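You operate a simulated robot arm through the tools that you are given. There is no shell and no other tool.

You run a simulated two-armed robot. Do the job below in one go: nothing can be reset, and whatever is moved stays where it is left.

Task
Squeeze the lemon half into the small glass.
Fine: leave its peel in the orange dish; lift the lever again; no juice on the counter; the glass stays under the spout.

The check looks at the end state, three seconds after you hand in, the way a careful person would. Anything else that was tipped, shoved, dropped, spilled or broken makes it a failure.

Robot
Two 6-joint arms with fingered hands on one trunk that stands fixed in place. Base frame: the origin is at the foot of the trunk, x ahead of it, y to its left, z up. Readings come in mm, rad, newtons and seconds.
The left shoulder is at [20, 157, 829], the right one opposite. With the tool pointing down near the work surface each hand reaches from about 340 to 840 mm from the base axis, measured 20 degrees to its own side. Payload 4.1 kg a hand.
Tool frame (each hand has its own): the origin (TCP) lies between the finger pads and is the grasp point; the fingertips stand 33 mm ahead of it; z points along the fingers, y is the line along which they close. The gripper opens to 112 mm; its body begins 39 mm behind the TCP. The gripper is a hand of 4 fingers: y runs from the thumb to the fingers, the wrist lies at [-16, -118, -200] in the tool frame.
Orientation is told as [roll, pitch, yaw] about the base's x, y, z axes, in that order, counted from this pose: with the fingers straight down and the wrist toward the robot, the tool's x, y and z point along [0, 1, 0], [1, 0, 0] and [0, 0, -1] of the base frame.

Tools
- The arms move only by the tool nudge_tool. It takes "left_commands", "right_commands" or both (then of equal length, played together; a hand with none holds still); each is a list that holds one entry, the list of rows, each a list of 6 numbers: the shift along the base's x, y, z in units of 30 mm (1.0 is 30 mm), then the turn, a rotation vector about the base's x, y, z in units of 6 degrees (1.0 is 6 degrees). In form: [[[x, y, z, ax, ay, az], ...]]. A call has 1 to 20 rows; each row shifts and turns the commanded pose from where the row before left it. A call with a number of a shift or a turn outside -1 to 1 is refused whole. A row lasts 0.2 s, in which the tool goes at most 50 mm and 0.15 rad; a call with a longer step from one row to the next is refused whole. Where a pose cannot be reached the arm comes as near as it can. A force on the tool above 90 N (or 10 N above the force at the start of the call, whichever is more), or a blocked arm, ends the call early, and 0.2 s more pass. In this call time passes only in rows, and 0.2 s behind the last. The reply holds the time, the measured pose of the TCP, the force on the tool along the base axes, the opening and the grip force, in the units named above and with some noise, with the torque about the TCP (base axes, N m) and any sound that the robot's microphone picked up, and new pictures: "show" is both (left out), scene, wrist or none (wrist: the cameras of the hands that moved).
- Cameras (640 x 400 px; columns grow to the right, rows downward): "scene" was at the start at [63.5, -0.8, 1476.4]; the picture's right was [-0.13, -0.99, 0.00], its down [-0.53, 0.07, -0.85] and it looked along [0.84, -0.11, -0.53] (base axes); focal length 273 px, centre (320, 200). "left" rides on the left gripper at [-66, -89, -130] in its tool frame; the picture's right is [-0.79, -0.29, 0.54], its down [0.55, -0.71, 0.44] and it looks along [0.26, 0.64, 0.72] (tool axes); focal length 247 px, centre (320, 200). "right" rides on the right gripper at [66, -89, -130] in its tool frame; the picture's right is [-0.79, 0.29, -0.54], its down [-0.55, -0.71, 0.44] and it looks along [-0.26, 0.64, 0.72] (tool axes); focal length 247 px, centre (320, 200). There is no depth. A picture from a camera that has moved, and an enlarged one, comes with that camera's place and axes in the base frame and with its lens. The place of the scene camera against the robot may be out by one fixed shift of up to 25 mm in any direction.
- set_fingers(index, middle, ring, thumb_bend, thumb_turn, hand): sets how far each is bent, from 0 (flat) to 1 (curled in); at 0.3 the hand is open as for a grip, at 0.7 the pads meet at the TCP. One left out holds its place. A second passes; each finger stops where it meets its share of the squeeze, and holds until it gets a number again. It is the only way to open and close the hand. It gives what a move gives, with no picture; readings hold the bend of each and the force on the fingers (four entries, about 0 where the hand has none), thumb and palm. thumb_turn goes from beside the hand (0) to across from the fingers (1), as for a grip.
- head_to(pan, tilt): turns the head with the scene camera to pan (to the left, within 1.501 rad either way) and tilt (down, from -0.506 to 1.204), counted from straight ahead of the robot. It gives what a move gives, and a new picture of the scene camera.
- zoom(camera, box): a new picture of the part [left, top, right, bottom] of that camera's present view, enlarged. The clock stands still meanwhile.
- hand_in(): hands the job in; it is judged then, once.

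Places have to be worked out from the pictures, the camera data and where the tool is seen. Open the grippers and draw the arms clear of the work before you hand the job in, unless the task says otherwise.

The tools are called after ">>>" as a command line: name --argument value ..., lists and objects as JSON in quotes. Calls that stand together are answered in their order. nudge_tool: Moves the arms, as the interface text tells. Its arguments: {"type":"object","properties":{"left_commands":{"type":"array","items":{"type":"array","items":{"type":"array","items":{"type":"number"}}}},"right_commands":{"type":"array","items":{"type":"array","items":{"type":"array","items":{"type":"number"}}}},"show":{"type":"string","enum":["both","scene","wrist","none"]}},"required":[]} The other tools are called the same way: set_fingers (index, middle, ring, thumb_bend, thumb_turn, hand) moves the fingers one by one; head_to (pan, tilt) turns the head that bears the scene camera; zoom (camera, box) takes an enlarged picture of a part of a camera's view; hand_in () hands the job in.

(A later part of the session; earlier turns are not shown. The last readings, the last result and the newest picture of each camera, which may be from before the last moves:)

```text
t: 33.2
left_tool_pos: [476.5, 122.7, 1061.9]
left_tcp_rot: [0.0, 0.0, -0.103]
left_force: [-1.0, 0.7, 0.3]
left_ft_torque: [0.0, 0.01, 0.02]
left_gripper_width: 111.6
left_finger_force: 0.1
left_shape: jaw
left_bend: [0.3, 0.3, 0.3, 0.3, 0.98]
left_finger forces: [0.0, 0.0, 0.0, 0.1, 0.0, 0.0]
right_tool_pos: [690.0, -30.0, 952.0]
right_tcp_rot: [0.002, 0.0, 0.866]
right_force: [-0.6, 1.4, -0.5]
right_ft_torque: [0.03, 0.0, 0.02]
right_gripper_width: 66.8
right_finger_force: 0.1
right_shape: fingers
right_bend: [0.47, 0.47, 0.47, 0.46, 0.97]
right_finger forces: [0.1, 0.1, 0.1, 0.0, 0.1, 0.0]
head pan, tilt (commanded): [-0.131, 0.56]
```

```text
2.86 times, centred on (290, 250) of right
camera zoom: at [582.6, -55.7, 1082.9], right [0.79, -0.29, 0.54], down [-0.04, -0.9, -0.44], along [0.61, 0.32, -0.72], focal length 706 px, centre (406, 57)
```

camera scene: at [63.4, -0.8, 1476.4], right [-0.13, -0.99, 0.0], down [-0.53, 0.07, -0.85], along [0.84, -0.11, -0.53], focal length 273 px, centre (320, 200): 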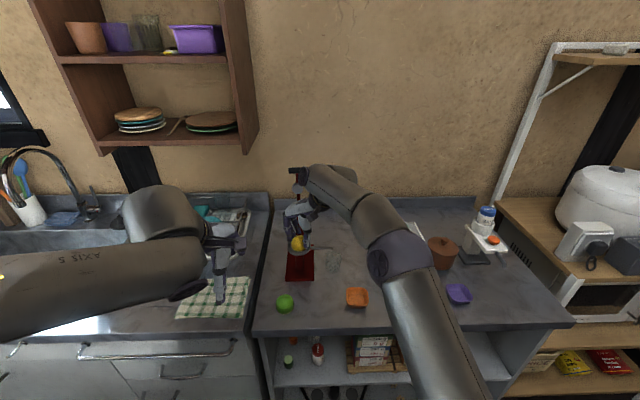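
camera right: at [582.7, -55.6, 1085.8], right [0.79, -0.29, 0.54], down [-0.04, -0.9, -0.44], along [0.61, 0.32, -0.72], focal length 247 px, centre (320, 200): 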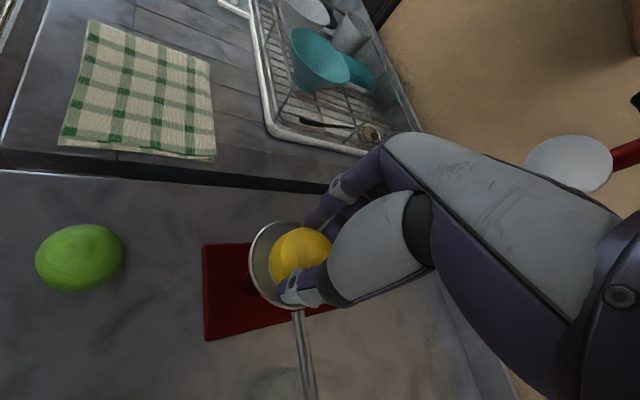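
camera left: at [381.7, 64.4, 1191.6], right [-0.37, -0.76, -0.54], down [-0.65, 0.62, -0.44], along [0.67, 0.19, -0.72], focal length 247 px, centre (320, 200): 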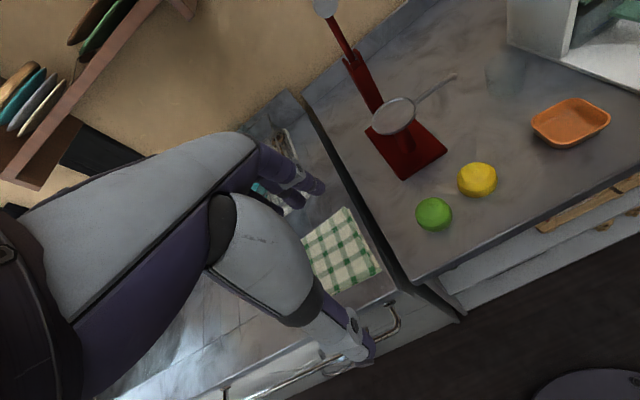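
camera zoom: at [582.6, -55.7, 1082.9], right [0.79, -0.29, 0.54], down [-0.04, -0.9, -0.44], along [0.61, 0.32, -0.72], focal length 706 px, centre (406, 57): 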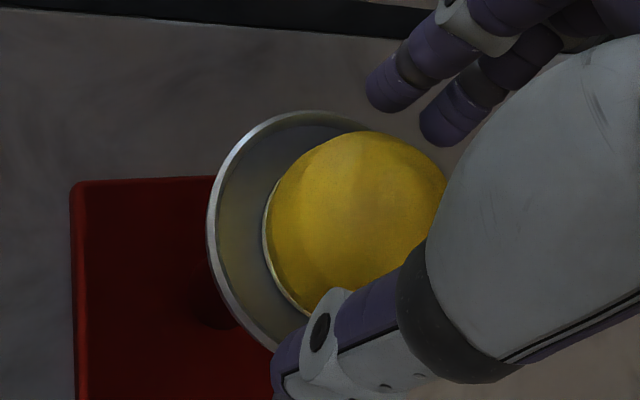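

The lemon half rests in the cup, fingers free of it. I lift the right hand straight up, then back along its own plane and away to the right.

>>> nudge_tool --right_commands '[[[0, 0, 0.4, 0, 0, 0], [0, 0, 0.6, 0, 0, 0], [-0.1, 0.08, 0.5, 0, 0, 0], [-0.4, 0.3, 0.3, 0, 0, 0], [-0.7, 0, 0.2, 0, 0, 0], [-0.7, -0.3, 0, 0, 0, 0], [-0.7, -0.5, 0, 0, 0, 0], [-0.5, -0.6, 0, 0, 0, 0]]]'

>>> zoom --camera "left" --box '[340, 20, 460, 130]'

>>> zoom --camera "scene" --box '[270, 160, 360, 290]'

```text
t: 35.0
left_tool_pos: [477.6, 122.7, 1061.4]
left_tcp_rot: [0.0, 0.001, -0.103]
left_force: [-0.4, 0.0, -0.1]
left_ft_torque: [0.01, 0.04, 0.0]
left_gripper_width: 111.9
left_finger_force: 0.1
left_shape: jaw
left_bend: [0.3, 0.3, 0.3, 0.3, 0.98]
left_finger forces: [0.1, 0.0, 0.0, 0.0, 0.0, 0.0]
right_tool_pos: [597.8, -61.7, 1012.5]
right_tcp_rot: [0.001, 0.0, 0.869]
right_force: [-0.2, -0.3, -0.5]
right_ft_torque: [0.02, 0.01, -0.02]
right_gripper_width: 67.1
right_finger_force: 0.0
right_shape: fingers
right_bend: [0.47, 0.47, 0.47, 0.46, 0.97]
right_finger forces: [0.0, 0.0, 0.0, 0.0, 0.0, 0.0]
head pan, tilt (commanded): [-0.131, 0.56]
camera scene: at [63.7, -0.6, 1476.4], right [-0.13, -0.99, 0.0], down [-0.53, 0.07, -0.85], along [0.84, -0.11, -0.53], focal length 273 px, centre (320, 200)
camera right: at [489.7, -87.0, 1143.1], right [0.79, -0.29, 0.54], down [-0.04, -0.9, -0.44], along [0.61, 0.32, -0.72], focal length 247 px, centre (320, 200)
```

scene: 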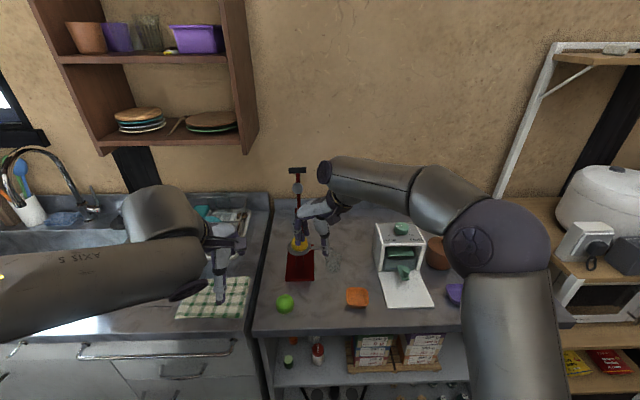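
right: 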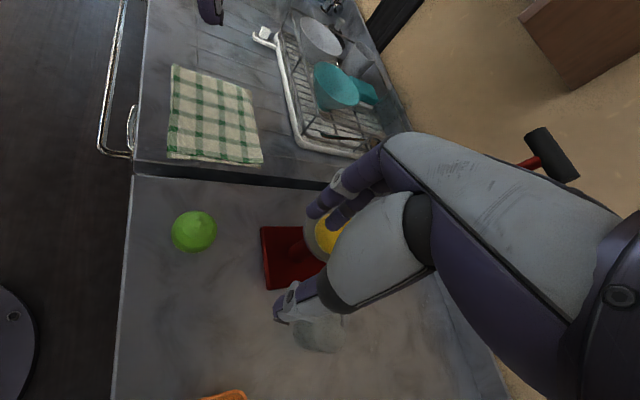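

```text
3.64 times, centred on (400, 75) of left
camera zoom: at [382.3, 64.5, 1191.6], right [-0.37, -0.76, -0.54], down [-0.65, 0.62, -0.44], along [0.67, 0.19, -0.72], focal length 898 px, centre (29, 654)
```

zoom: 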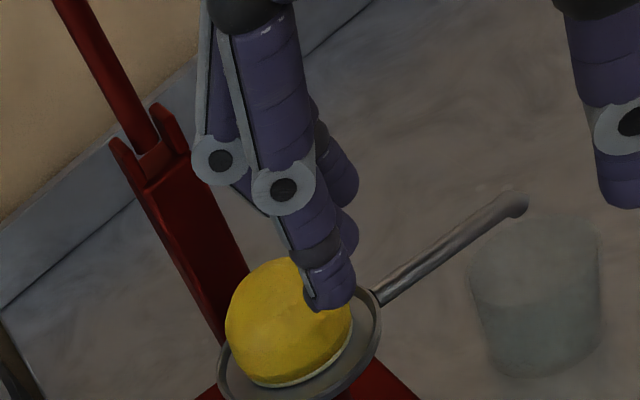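

```text
3.08 times, centred on (315, 225) of scene
camera zoom: at [63.7, -0.6, 1476.4], right [-0.13, -0.99, 0.0], down [-0.53, 0.07, -0.85], along [0.84, -0.11, -0.53], focal length 840 px, centre (335, 123)
```

zoom: 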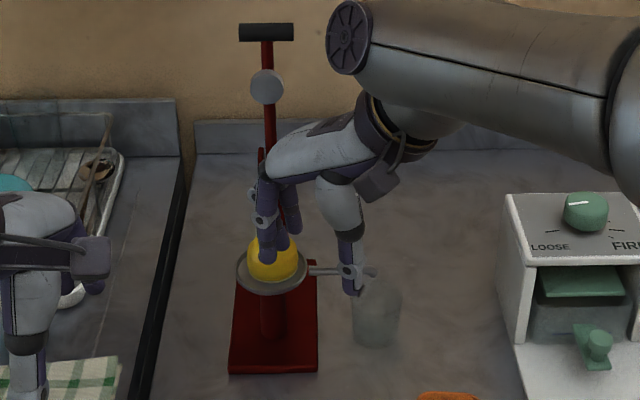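

The lemon half sits well centred in the cup. I swing the right hand away to the right, and pitch the left hand so its camera looks at the lever.

>>> nudge_tool --right_commands '[[[-0.14, -0.4, 0.17, 0, 0, -0.92], [-0.14, -0.4, 0.17, 0, 0, -0.92], [-0.14, -0.4, 0.17, 0, 0, -0.92], [-0.14, -0.4, 0.17, 0, 0, -0.92], [-0.14, -0.4, 0.17, 0, 0, -0.92], [-0.14, -0.4, 0.17, 0, 0, -0.92], [-0.14, -0.4, 0.17, 0, 0, -0.92], [-0.14, -0.4, 0.17, 0, 0, -0.92], [-0.14, -0.4, 0.17, 0, 0, -0.92]]]' --left_commands '[[[0, 0, 0, 0, -0.6, 0], [0, 0, 0, 0, -0.6, 0], [0, 0, 0, 0, -0.6, 0], [0, 0, 0, 0, -0.6, 0], [0, 0, 0, 0, -0.6, 0], [0, 0, 0, 0, -0.6, 0], [0, 0, 0, 0, -0.6, 0], [0, 0, 0, 0, 0, 0], [0, 0, 0, 0, 0, 0]]]'

>>> zoom --camera "left" --box '[300, 60, 480, 260]'

>>> zoom --camera "right" --box '[0, 0, 320, 200]'

>>> zoom --camera "scene" --box '[260, 150, 360, 290]'

```text
t: 37.0
left_tool_pos: [476.6, 122.3, 1060.1]
left_tcp_rot: [0.047, -0.437, -0.113]
left_force: [0.3, 0.1, 0.2]
left_ft_torque: [-0.03, -0.05, 0.02]
left_gripper_width: 111.8
left_finger_force: 0.1
left_shape: jaw
left_bend: [0.3, 0.3, 0.3, 0.3, 0.98]
left_finger forces: [0.0, 0.0, 0.1, 0.0, 0.0, 0.0]
right_tool_pos: [559.5, -169.3, 1057.0]
right_tcp_rot: [0.0, 0.0, 0.0]
right_force: [0.3, -0.1, 0.6]
right_ft_torque: [-0.01, -0.02, -0.03]
right_gripper_width: 67.0
right_finger_force: 0.0
right_shape: fingers
right_bend: [0.47, 0.47, 0.47, 0.46, 0.97]
right_finger forces: [0.0, 0.0, 0.1, 0.1, 0.0, 0.0]
head pan, tilt (commanded): [-0.131, 0.56]
camera scene: at [63.6, -0.7, 1476.4], right [-0.13, -0.99, 0.0], down [-0.53, 0.07, -0.85], along [0.84, -0.11, -0.53], focal length 273 px, centre (320, 200)
camera right: at [470.3, -102.8, 1188.6], right [0.29, -0.79, 0.54], down [-0.71, -0.55, -0.44], along [0.64, -0.26, -0.72], focal length 247 px, centre (320, 200)
camera left: at [335.7, 64.2, 1138.2], right [-0.1, -0.76, -0.64], down [-0.4, 0.62, -0.67], along [0.91, 0.19, -0.37], focal length 247 px, centre (320, 200)
```

scene: 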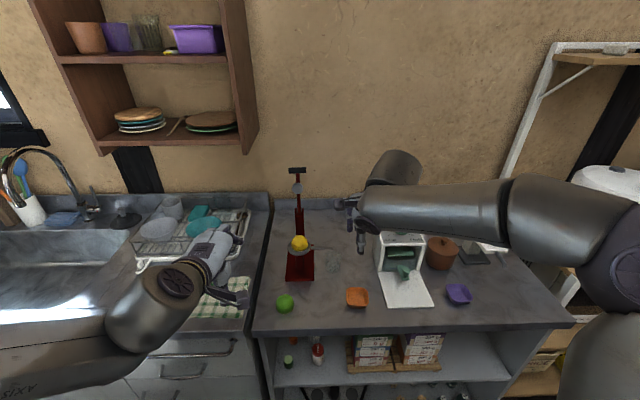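
right: 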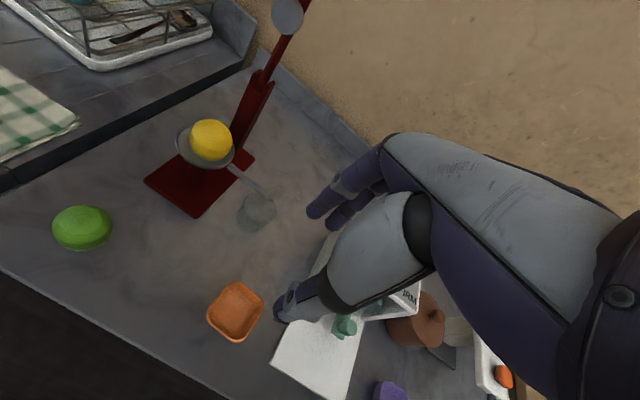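
left: 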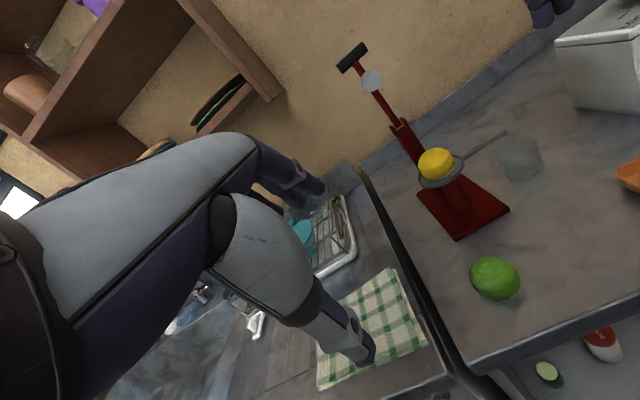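

```text
2.00 times, centred on (390, 160) of left
camera zoom: at [335.7, 64.2, 1138.2], right [-0.1, -0.76, -0.64], down [-0.4, 0.62, -0.67], along [0.91, 0.19, -0.37], focal length 494 px, centre (180, 280)
```

zoom: 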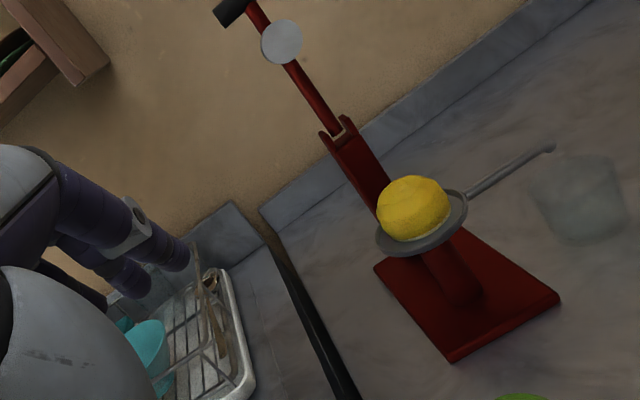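

```text
2.00 times, centred on (160, 100) of right
camera zoom: at [470.3, -102.8, 1188.6], right [0.29, -0.79, 0.54], down [-0.71, -0.55, -0.44], along [0.64, -0.26, -0.72], focal length 494 px, centre (640, 400)
```

zoom: 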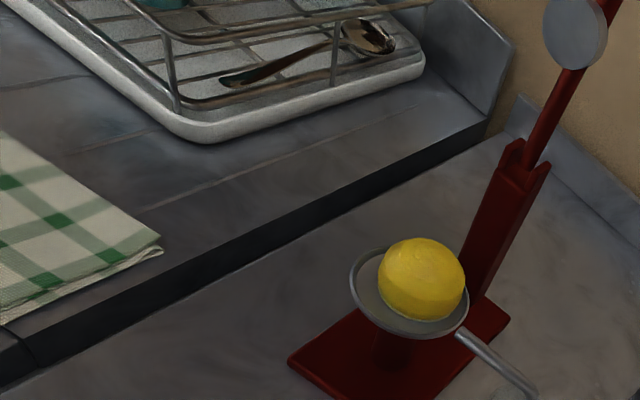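

```text
2.86 times, centred on (310, 220) of scene
camera zoom: at [63.6, -0.7, 1476.4], right [-0.13, -0.99, 0.0], down [-0.53, 0.07, -0.85], along [0.84, -0.11, -0.53], focal length 780 px, centre (349, 143)
```

zoom: 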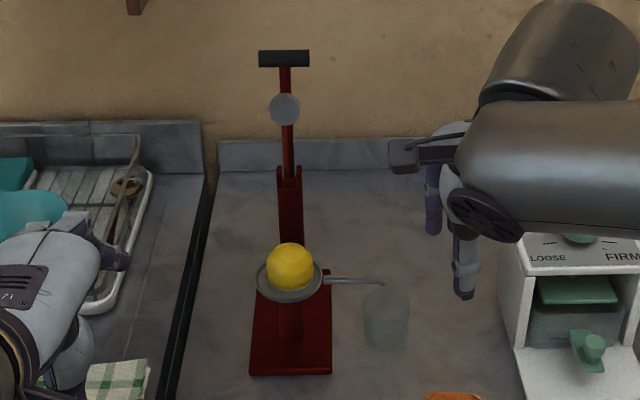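

Triangulating the lever: pivot ≈(781,-37,970), T-bar ≈(781,-40,1113), plunger ≈(754,-39,1071), so it swings forward onto the cup. I pitch the right hand by -45° and bring it up in front of and above the T-bar.

>>> nudge_tool --right_commands '[[[0.4, 0.3, 0.8, 0, -0.94, 0], [0.5, 0.4, 0.8, 0, -0.94, 0], [0.6, 0.5, 0.7, 0, -0.94, 0], [0.65, 0.6, 0.6, 0, -0.94, 0], [0.7, 0.6, 0.5, 0, -0.94, 0], [0.7, 0.6, 0.4, 0, -0.94, 0], [0.7, 0.65, 0.3, 0, -0.94, 0], [0.65, 0.65, 0.25, 0, -0.92, 0]]]'

>>> zoom --camera "left" --box '[280, 0, 480, 200]'

>>> zoom --camera "scene" --box '[250, 120, 370, 270]'

>>> zoom --camera "right" --box '[180, 140, 420, 380]'

```text
t: 38.8
left_tool_pos: [477.1, 122.1, 1060.4]
left_tcp_rot: [0.05, -0.439, -0.112]
left_force: [0.0, 0.1, 0.1]
left_ft_torque: [0.02, -0.03, 0.0]
left_gripper_width: 111.8
left_finger_force: 0.1
left_shape: jaw
left_bend: [0.3, 0.3, 0.3, 0.3, 0.98]
left_finger forces: [0.1, 0.0, 0.0, 0.0, 0.0, 0.0]
right_tool_pos: [707.7, -40.3, 1189.1]
right_tcp_rot: [-0.001, -0.789, 0.001]
right_force: [0.3, -0.2, 0.3]
right_ft_torque: [0.04, -0.01, -0.01]
right_gripper_width: 66.8
right_finger_force: 0.1
right_shape: fingers
right_bend: [0.47, 0.47, 0.47, 0.46, 0.97]
right_finger forces: [0.0, 0.1, 0.0, 0.0, 0.0, 0.1]
head pan, tilt (commanded): [-0.131, 0.56]
camera scene: at [63.2, -1.0, 1476.4], right [-0.13, -0.99, 0.0], down [-0.53, 0.07, -0.85], along [0.84, -0.11, -0.53], focal length 273 px, centre (320, 200)
camera right: at [552.0, 26.1, 1218.4], right [-0.18, -0.79, 0.58], down [-0.19, -0.55, -0.81], along [0.96, -0.26, -0.05], focal length 247 px, centre (320, 200)
```

scene: 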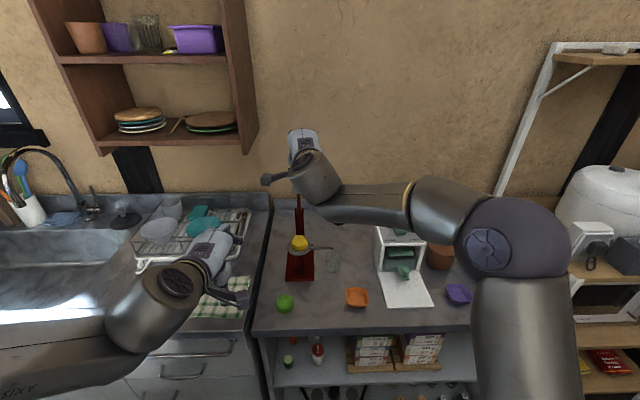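
right: 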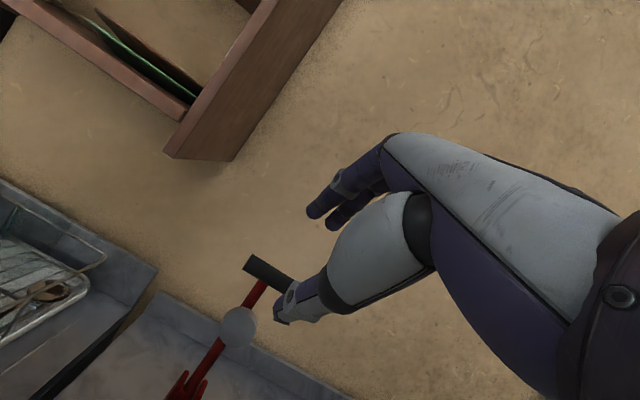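

```text
2.00 times, centred on (380, 100) of left
camera zoom: at [335.5, 63.9, 1138.4], right [-0.1, -0.76, -0.64], down [-0.4, 0.62, -0.67], along [0.91, 0.19, -0.37], focal length 494 px, centre (200, 400)
```

zoom: 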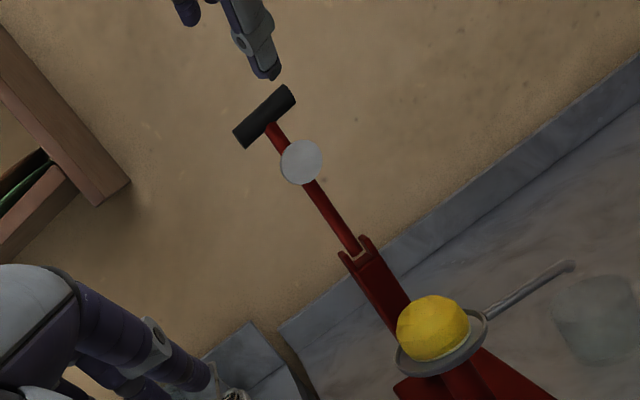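

```text
2.67 times, centred on (310, 195) of scene
camera zoom: at [63.2, -1.0, 1476.4], right [-0.13, -0.99, 0.0], down [-0.53, 0.07, -0.85], along [0.84, -0.11, -0.53], focal length 728 px, centre (347, 213)
```

zoom: 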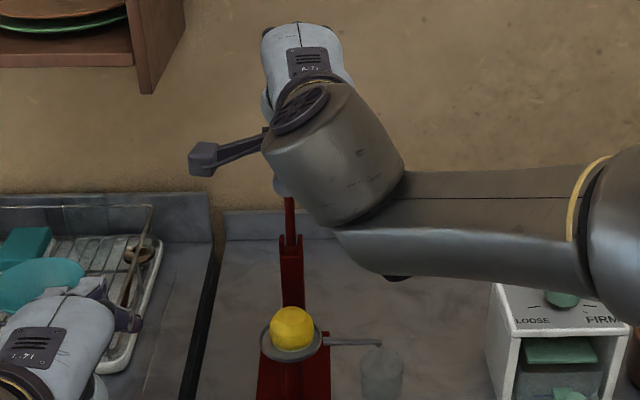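

```text
1.67 times, centred on (300, 260) of right
camera zoom: at [552.0, 26.1, 1218.4], right [-0.18, -0.79, 0.58], down [-0.19, -0.55, -0.81], along [0.96, -0.26, -0.05], focal length 412 px, centre (353, 100)
```

zoom: 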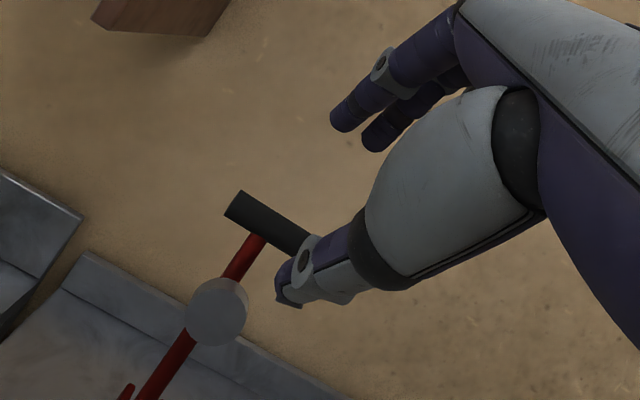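

The T-bar is at about (790,-42,1111), well centred between thumb and fingers in the hand frame. I advance along the finger direction towards it, stopping short to check.

>>> nudge_tool --right_commands '[[[0.55, -0.02, -0.52, 0, 0, 0], [0.55, -0.02, -0.52, 0, 0, 0], [0.55, -0.02, -0.52, 0, 0, 0]]]'

>>> zoom --camera "left" --box '[280, 0, 400, 120]'

>>> zoom --camera "right" --box '[200, 120, 400, 340]'

```text
t: 39.6
left_tool_pos: [476.5, 122.1, 1061.3]
left_tcp_rot: [0.046, -0.439, -0.112]
left_force: [0.0, 0.0, -0.1]
left_ft_torque: [0.01, -0.02, -0.01]
left_gripper_width: 111.7
left_finger_force: 0.0
left_shape: jaw
left_bend: [0.3, 0.3, 0.3, 0.3, 0.98]
left_finger forces: [0.0, 0.0, 0.0, 0.1, 0.0, 0.0]
right_tool_pos: [756.3, -41.7, 1141.6]
right_tcp_rot: [0.0, -0.784, 0.002]
right_force: [0.0, 0.0, -0.1]
right_ft_torque: [0.0, 0.01, 0.0]
right_gripper_width: 67.1
right_finger_force: 0.1
right_shape: fingers
right_bend: [0.47, 0.47, 0.47, 0.46, 0.97]
right_finger forces: [0.1, 0.0, 0.1, 0.1, 0.0, 0.0]
head pan, tilt (commanded): [-0.131, 0.56]
camera scene: at [63.2, -0.8, 1476.4], right [-0.13, -0.99, 0.0], down [-0.53, 0.07, -0.85], along [0.84, -0.11, -0.53], focal length 273 px, centre (320, 200)
camera right: at [601.2, 23.9, 1171.6], right [-0.18, -0.79, 0.58], down [-0.19, -0.55, -0.81], along [0.96, -0.26, -0.05], focal length 247 px, centre (320, 200)
```

scene: 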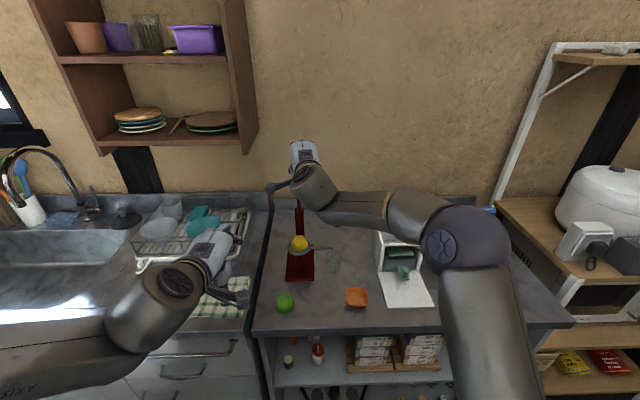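
right: 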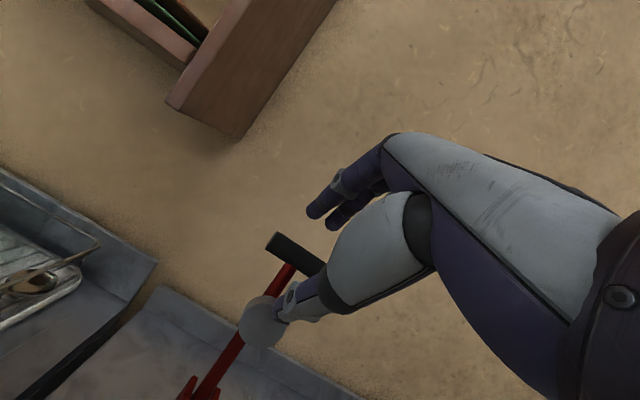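

```text
3.33 times, centred on (340, 60) of left
camera zoom: at [335.5, 64.1, 1138.4], right [-0.1, -0.76, -0.64], down [-0.4, 0.62, -0.67], along [0.91, 0.19, -0.37], focal length 823 px, centre (253, 667)
```

zoom: 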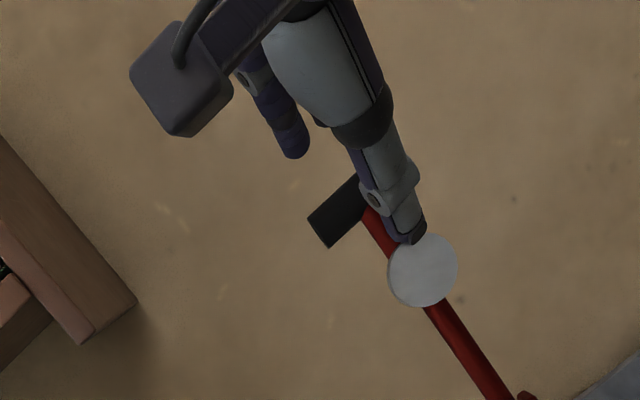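

```text
1.82 times, centred on (300, 230) of right
camera zoom: at [601.2, 23.9, 1171.6], right [-0.18, -0.79, 0.58], down [-0.19, -0.55, -0.81], along [0.96, -0.26, -0.05], focal length 449 px, centre (356, 146)
```

zoom: 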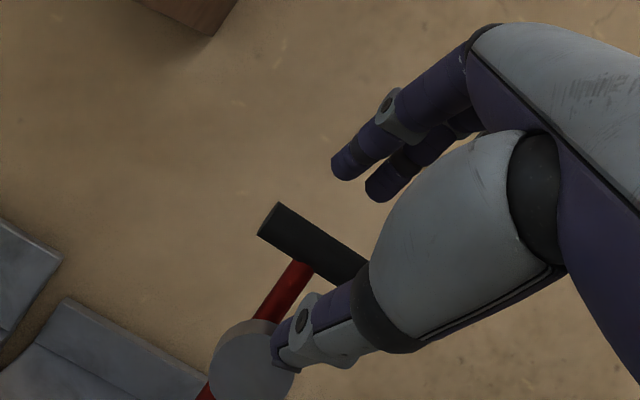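

The thumb would meet the plunger disc, so I back off 40 mm along the finger axis and swing the thumb out to the side of the hand, leaving only the fingers to hook the bar.

>>> nudge_tool --right_commands '[[[-0.94, 0, 0.94, 0, 0, 0]]]' --show "none"

>>> set_fingers --hand "right" --thumb_turn 0 --thumb_bend 0.1 --index 0.45 --middle 0.45 --ring 0.45

>>> zoom --camera "right" --box '[160, 60, 480, 360]'

>>> zoom --camera "left" --box '[260, 0, 420, 120]'

```text
t: 40.0
left_tool_pos: [477.8, 123.3, 1060.1]
left_tcp_rot: [0.047, -0.438, -0.114]
left_force: [1.3, 0.4, -0.2]
left_ft_torque: [0.0, -0.01, 0.01]
left_gripper_width: 111.7
left_finger_force: 0.1
left_shape: jaw
left_bend: [0.3, 0.3, 0.3, 0.3, 0.98]
left_finger forces: [0.1, 0.1, 0.0, 0.0, 0.0, 0.1]
right_tool_pos: [727.9, -42.4, 1168.7]
right_tcp_rot: [0.0, -0.784, 0.001]
right_force: [0.4, 0.2, -0.6]
right_ft_torque: [-0.02, -0.01, -0.02]
right_gripper_width: 67.1
right_finger_force: 0.2
right_shape: fingers
right_bend: [0.47, 0.47, 0.47, 0.46, 0.97]
right_finger forces: [0.1, 0.0, 0.1, 0.0, 0.0, 0.0]
head pan, tilt (commanded): [-0.131, 0.56]
```

```text
t: 41.0
left_tool_pos: [477.2, 122.3, 1060.4]
left_tcp_rot: [0.047, -0.437, -0.112]
left_force: [-0.4, 0.2, 0.6]
left_ft_torque: [-0.01, 0.02, 0.0]
left_gripper_width: 111.7
left_finger_force: 0.1
left_shape: jaw
left_bend: [0.3, 0.3, 0.3, 0.3, 0.98]
left_finger forces: [0.1, 0.1, 0.0, 0.0, 0.0, 0.0]
right_tool_pos: [728.2, -42.6, 1170.4]
right_tcp_rot: [-0.002, -0.785, 0.002]
right_force: [0.6, 0.3, 0.2]
right_ft_torque: [0.0, 0.01, -0.03]
right_gripper_width: 159.5
right_finger_force: 0.1
right_shape: fingers
right_bend: [0.45, 0.45, 0.45, 0.1, 0.0]
right_finger forces: [0.0, 0.0, 0.0, 0.0, 0.0, 0.0]
head pan, tilt (commanded): [-0.131, 0.56]
```

```text
1.33 times, centred on (320, 210) of right
camera zoom: at [573.0, 24.4, 1200.4], right [-0.18, -0.79, 0.58], down [-0.19, -0.55, -0.81], along [0.96, -0.26, -0.06], focal length 329 px, centre (320, 187)
```

zoom: 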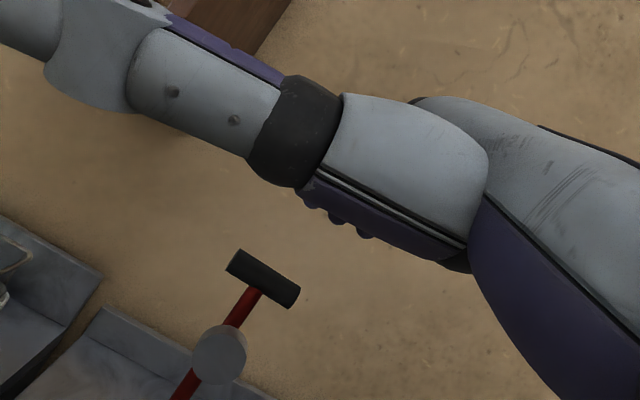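

```text
3.33 times, centred on (340, 60) of left
camera zoom: at [335.7, 64.1, 1138.3], right [-0.1, -0.76, -0.64], down [-0.4, 0.62, -0.67], along [0.91, 0.19, -0.37], focal length 823 px, centre (253, 667)
```

zoom: 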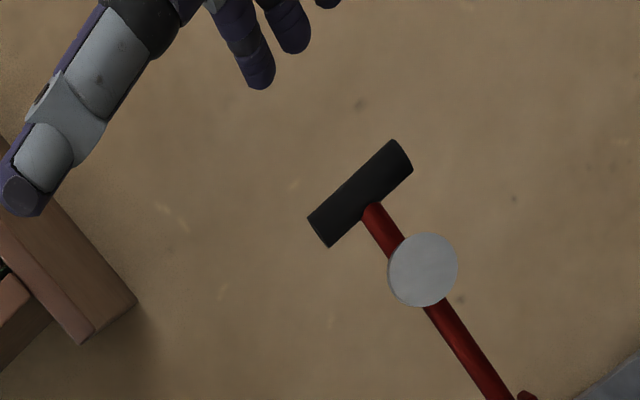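

The thumb is clear. The black T-bar is a ~50 mm bar at (791,-42,1111). I straighten the middle finger so the lever arm can pass between index and ring, then advance along the finger axis so the bar lies inside the hand.

>>> set_fingers --hand "right" --index 0.42 --middle 0.05 --ring 0.42

>>> nudge_tool --right_commands '[[[0.5, 0, -0.47, 0, 0, 0], [0.5, 0, -0.47, 0, 0, 0], [0.5, 0.02, -0.47, 0, 0, 0], [0.4, 0, -0.4, 0, 0, 0]]]'

>>> zoom --camera "left" --box '[260, 0, 420, 120]'

>>> zoom --camera "right" --box '[160, 60, 480, 360]'

>>> zoom --camera "scene" --box '[250, 130, 370, 260]'

```text
t: 42.0
left_tool_pos: [477.3, 122.8, 1061.8]
left_tcp_rot: [0.046, -0.439, -0.113]
left_force: [-0.3, 0.0, 1.0]
left_ft_torque: [-0.02, -0.03, -0.02]
left_gripper_width: 111.3
left_finger_force: 0.1
left_shape: jaw
left_bend: [0.3, 0.3, 0.3, 0.3, 0.98]
left_finger forces: [0.1, 0.0, 0.1, 0.0, 0.0, 0.0]
right_tool_pos: [727.9, -42.8, 1170.8]
right_tcp_rot: [-0.001, -0.786, 0.001]
right_force: [0.1, -0.5, -1.3]
right_ft_torque: [0.0, 0.04, 0.0]
right_gripper_width: 161.2
right_finger_force: 0.0
right_shape: fingers
right_bend: [0.42, 0.05, 0.42, 0.1, 0.0]
right_finger forces: [0.0, 0.0, 0.0, 0.1, 0.1, 0.1]
head pan, tilt (commanded): [-0.131, 0.56]
```

```text
t: 43.0
left_tool_pos: [476.9, 122.4, 1059.6]
left_tcp_rot: [0.048, -0.438, -0.113]
left_force: [-0.8, 0.1, -0.7]
left_ft_torque: [-0.03, -0.03, -0.02]
left_gripper_width: 111.6
left_finger_force: 0.0
left_shape: jaw
left_bend: [0.3, 0.3, 0.3, 0.3, 0.98]
left_finger forces: [0.1, 0.0, 0.0, 0.0, 0.0, 0.1]
right_tool_pos: [785.2, -41.6, 1115.2]
right_tcp_rot: [0.001, -0.787, 0.0]
right_force: [-0.5, 0.0, 0.0]
right_ft_torque: [0.01, -0.03, -0.01]
right_gripper_width: 161.0
right_finger_force: 0.1
right_shape: fingers
right_bend: [0.42, 0.05, 0.42, 0.1, 0.0]
right_finger forces: [0.0, 0.0, 0.1, 0.1, 0.1, 0.0]
head pan, tilt (commanded): [-0.131, 0.56]
camera scene: at [63.2, -0.8, 1476.4], right [-0.13, -0.99, 0.0], down [-0.53, 0.07, -0.85], along [0.84, -0.11, -0.53], focal length 273 px, centre (320, 200)
camera right: at [629.7, 25.1, 1145.3], right [-0.18, -0.79, 0.58], down [-0.19, -0.55, -0.81], along [0.96, -0.26, -0.06], focal length 247 px, centre (320, 200)
```

scene: 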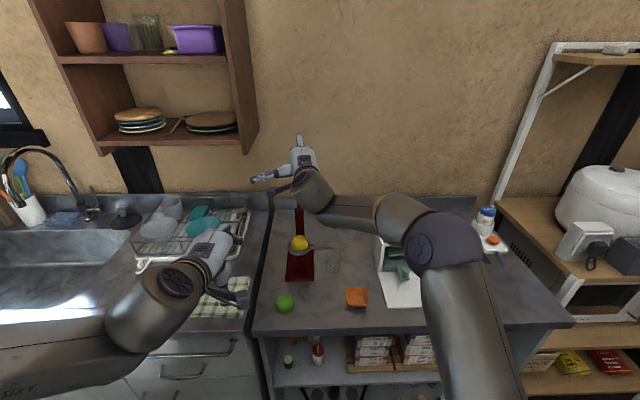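
right: 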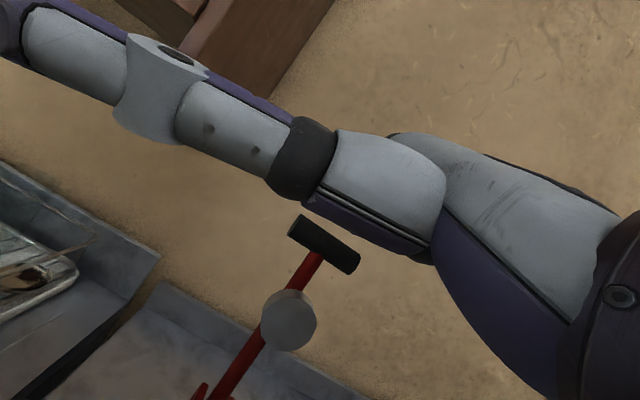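

```text
3.33 times, centred on (340, 60) of left
camera zoom: at [335.5, 64.1, 1138.4], right [-0.1, -0.76, -0.64], down [-0.4, 0.62, -0.67], along [0.91, 0.19, -0.37], focal length 823 px, centre (253, 667)
```

zoom: 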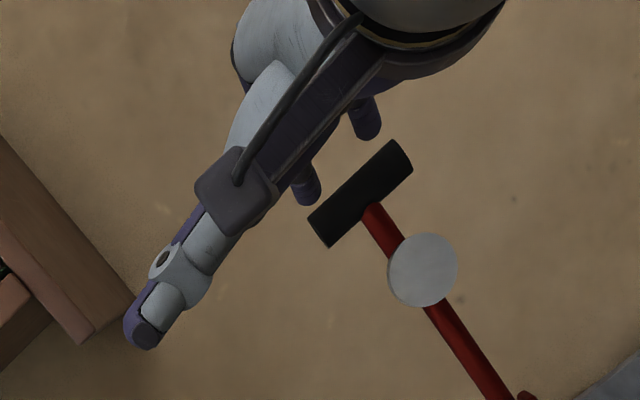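

```text
1.33 times, centred on (320, 210) of right
camera zoom: at [629.7, 25.1, 1145.3], right [-0.18, -0.79, 0.58], down [-0.19, -0.55, -0.81], along [0.96, -0.26, -0.06], focal length 329 px, centre (320, 187)
```

zoom: 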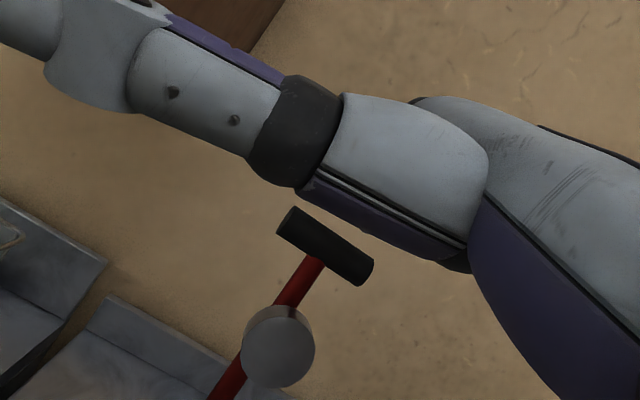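

```text
3.08 times, centred on (310, 195) of scene
camera zoom: at [63.2, -0.8, 1476.4], right [-0.13, -0.99, 0.0], down [-0.53, 0.07, -0.85], along [0.84, -0.11, -0.53], focal length 840 px, centre (351, 215)
```

zoom: 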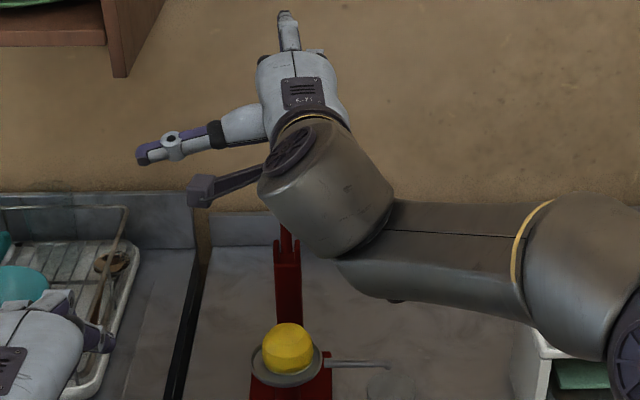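

The bar lies in front of index and ring. I curl index and ring around the back of the bar.

>>> set_fingers --hand "right" --index 0.64 --ring 0.64

>>> zoom --camera "left" --box '[280, 0, 400, 100]'

>>> zoom --camera "right" --box '[220, 160, 420, 340]'

```text
t: 44.0
left_tool_pos: [476.6, 120.8, 1061.4]
left_tcp_rot: [0.047, -0.437, -0.113]
left_force: [0.2, -0.2, -0.4]
left_ft_torque: [0.01, -0.01, 0.0]
left_gripper_width: 111.7
left_finger_force: 0.1
left_shape: jaw
left_bend: [0.3, 0.3, 0.3, 0.3, 0.98]
left_finger forces: [0.1, 0.0, 0.0, 0.0, 0.1, 0.0]
right_tool_pos: [784.9, -41.8, 1115.9]
right_tcp_rot: [-0.002, -0.785, 0.002]
right_force: [-0.7, 0.4, 0.5]
right_ft_torque: [0.01, -0.02, -0.02]
right_gripper_width: 148.7
right_finger_force: 0.0
right_shape: fingers
right_bend: [0.64, 0.05, 0.64, 0.1, 0.0]
right_finger forces: [0.1, 0.0, 0.1, 0.0, 0.1, 0.1]
head pan, tilt (commanded): [-0.131, 0.56]
```

```text
4.00 times, centred on (340, 50) of left
camera zoom: at [335.7, 64.1, 1138.3], right [-0.1, -0.76, -0.64], down [-0.4, 0.62, -0.67], along [0.91, 0.19, -0.37], focal length 988 px, centre (240, 800)
```

zoom: 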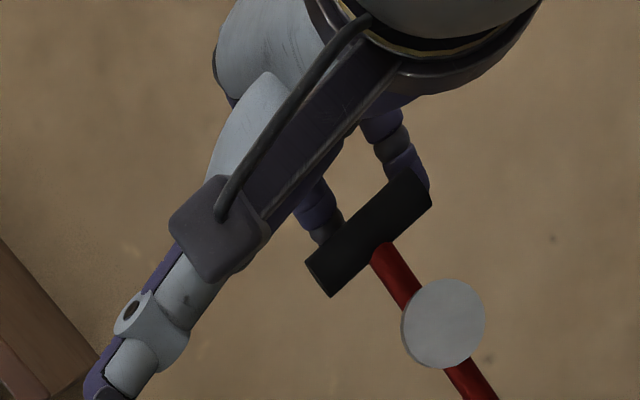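

```text
2.22 times, centred on (320, 250) of right
camera zoom: at [629.6, 25.2, 1145.4], right [-0.18, -0.79, 0.58], down [-0.19, -0.55, -0.81], along [0.96, -0.26, -0.06], focal length 549 px, centre (320, 89)
```

zoom: 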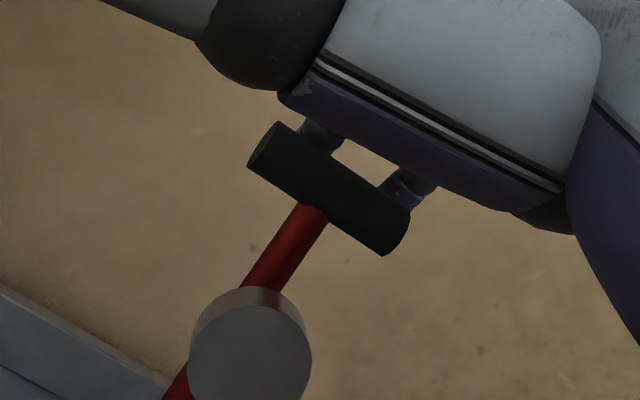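

Index and ring are hooked behind the bar on both sides of the lever arm. I pull it forward gently by about 50 mm along its arc and watch.

>>> nudge_tool --right_commands '[[[-0.4, 0, 0, 0, 0, 0], [-0.45, 0, 0, 0, 0, 0], [-0.45, 0, -0.05, 0, 0, 0], [-0.45, 0, -0.1, 0, 0, 0]]]'

>>> zoom --camera "left" --box '[280, 0, 440, 140]'

>>> zoom --camera "right" --box '[200, 140, 420, 340]'

```text
t: 45.0
left_tool_pos: [477.1, 121.9, 1060.9]
left_tcp_rot: [0.047, -0.439, -0.114]
left_force: [0.7, 0.0, 0.4]
left_ft_torque: [-0.01, 0.03, -0.02]
left_gripper_width: 111.6
left_finger_force: 0.0
left_shape: jaw
left_bend: [0.3, 0.3, 0.3, 0.3, 0.98]
left_finger forces: [0.0, 0.0, 0.0, 0.1, 0.1, 0.0]
right_tool_pos: [732.7, -41.9, 1111.2]
right_tcp_rot: [0.002, -0.786, 0.002]
right_force: [0.2, -0.4, 0.9]
right_ft_torque: [0.01, -0.04, 0.0]
right_gripper_width: 149.2
right_finger_force: 0.5
right_shape: fingers
right_bend: [0.63, 0.05, 0.64, 0.1, 0.0]
right_finger forces: [0.6, 0.0, 0.0, 0.0, 0.0, 0.0]
head pan, tilt (commanded): [-0.131, 0.56]
camera scene: at [63.6, -0.7, 1476.4], right [-0.13, -0.99, 0.0], down [-0.53, 0.07, -0.85], along [0.84, -0.11, -0.53], focal length 273 px, centre (320, 200)
camera right: at [577.3, 25.0, 1140.5], right [-0.18, -0.79, 0.58], down [-0.19, -0.55, -0.81], along [0.96, -0.26, -0.06], focal length 247 px, centre (320, 200)
```

scene: 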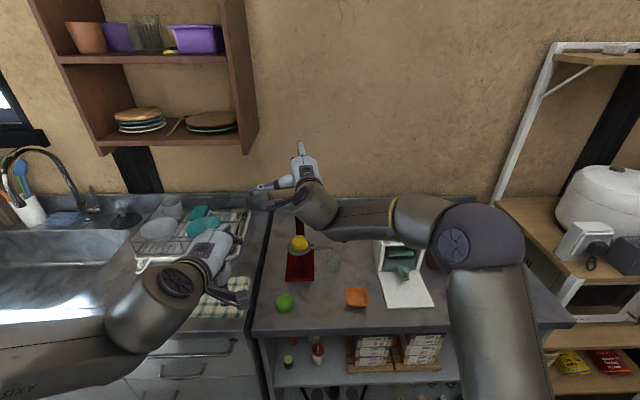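
right: 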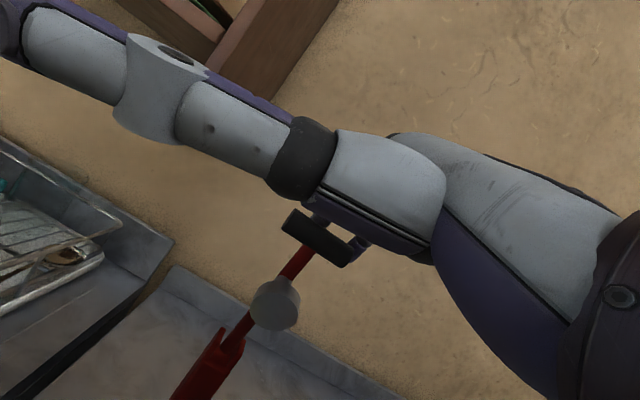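

```text
2.86 times, centred on (360, 70) of left
camera zoom: at [335.8, 64.1, 1138.3], right [-0.1, -0.76, -0.64], down [-0.4, 0.62, -0.67], along [0.91, 0.19, -0.37], focal length 706 px, centre (206, 571)
```

zoom: 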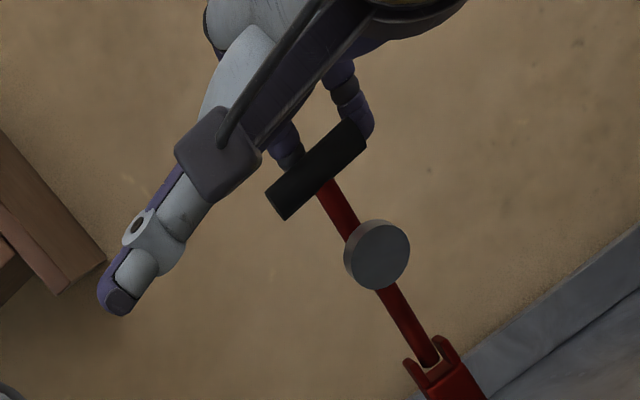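

```text
2.00 times, centred on (310, 240) of right
camera zoom: at [577.3, 25.0, 1140.5], right [-0.18, -0.79, 0.58], down [-0.19, -0.55, -0.81], along [0.96, -0.26, -0.06], focal length 494 px, centre (340, 120)
```

zoom: 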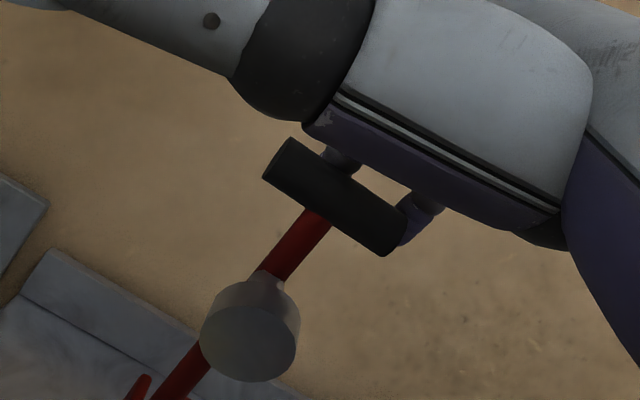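

The lever follows the fingers with almost no force and stays put. I continue along the arc to about 45°, tilting the hand gradually.

>>> nudge_tool --right_commands '[[[-0.39, 0, -0.13, 0, 0, 0], [-0.38, 0, -0.16, 0, -0.3, 0], [-0.37, 0, -0.19, 0, -0.4, 0], [-0.35, 0, -0.22, 0, -0.4, 0], [-0.33, 0, -0.25, 0, -0.4, 0], [-0.3, 0, -0.28, 0, -0.4, 0]]]'

>>> zoom --camera "left" --box '[280, 0, 460, 180]'

>>> zoom --camera "right" --box '[200, 140, 420, 340]'

```text
t: 46.4
left_tool_pos: [477.0, 122.5, 1061.7]
left_tcp_rot: [0.048, -0.439, -0.112]
left_force: [-0.7, 0.2, 0.9]
left_ft_torque: [0.0, -0.01, -0.02]
left_gripper_width: 111.6
left_finger_force: 0.1
left_shape: jaw
left_bend: [0.3, 0.3, 0.3, 0.3, 0.98]
left_finger forces: [0.0, 0.0, 0.0, 0.0, 0.1, 0.0]
right_tool_pos: [668.6, -42.1, 1073.1]
right_tcp_rot: [-0.003, -0.983, 0.004]
right_force: [-0.7, -0.4, -0.5]
right_ft_torque: [0.03, 0.01, 0.02]
right_gripper_width: 149.2
right_finger_force: 0.0
right_shape: fingers
right_bend: [0.64, 0.05, 0.64, 0.1, 0.0]
right_finger forces: [0.0, 0.0, 0.0, 0.0, 0.0, 0.1]
head pan, tilt (commanded): [-0.131, 0.56]
camera scene: at [63.4, -0.8, 1476.4], right [-0.13, -0.99, 0.0], down [-0.53, 0.07, -0.85], along [0.84, -0.11, -0.53], focal length 273 px, centre (320, 200)
camera right: at [510.8, 24.4, 1071.7], right [-0.29, -0.79, 0.54], down [-0.03, -0.55, -0.83], along [0.96, -0.26, 0.14], focal length 247 px, centre (320, 200)
```

scene: 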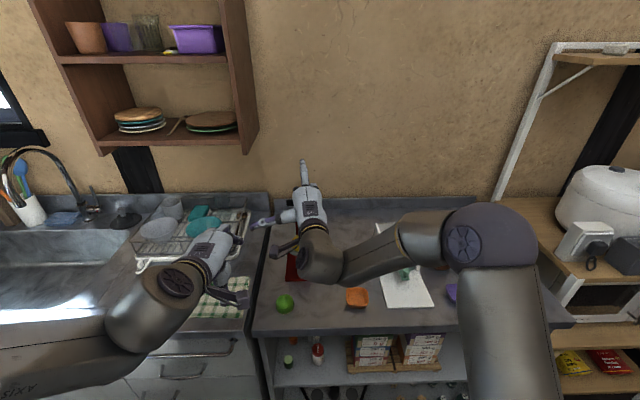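
right: 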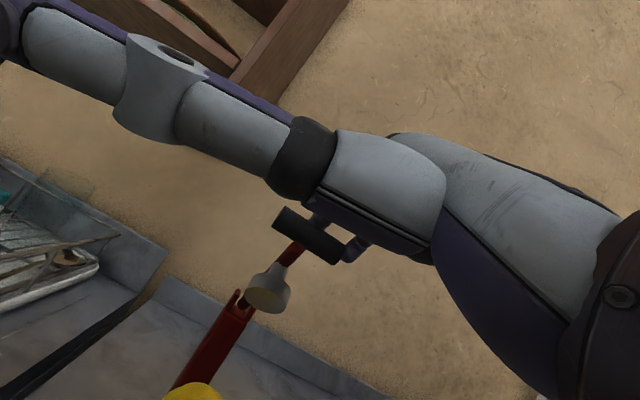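

```text
2.22 times, centred on (370, 90) of left
camera zoom: at [335.7, 64.1, 1138.3], right [-0.1, -0.76, -0.64], down [-0.4, 0.62, -0.67], along [0.91, 0.19, -0.37], focal length 549 px, centre (209, 444)
```

zoom: 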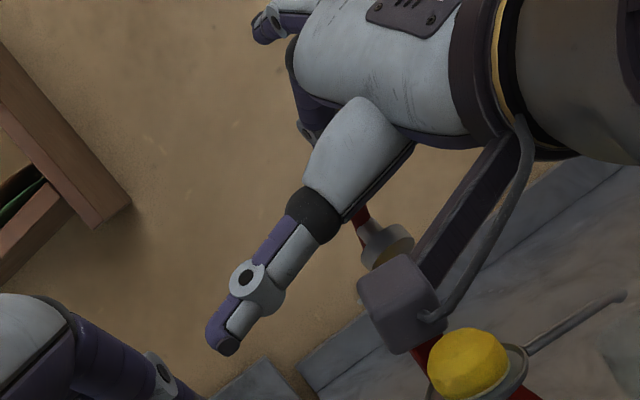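

```text
2.00 times, centred on (310, 240) of right
camera zoom: at [510.8, 24.4, 1071.7], right [-0.29, -0.79, 0.54], down [-0.03, -0.55, -0.83], along [0.96, -0.26, 0.14], focal length 494 px, centre (340, 120)
```

zoom: 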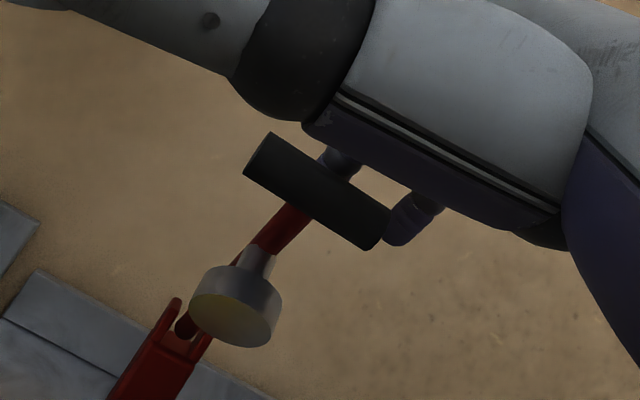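

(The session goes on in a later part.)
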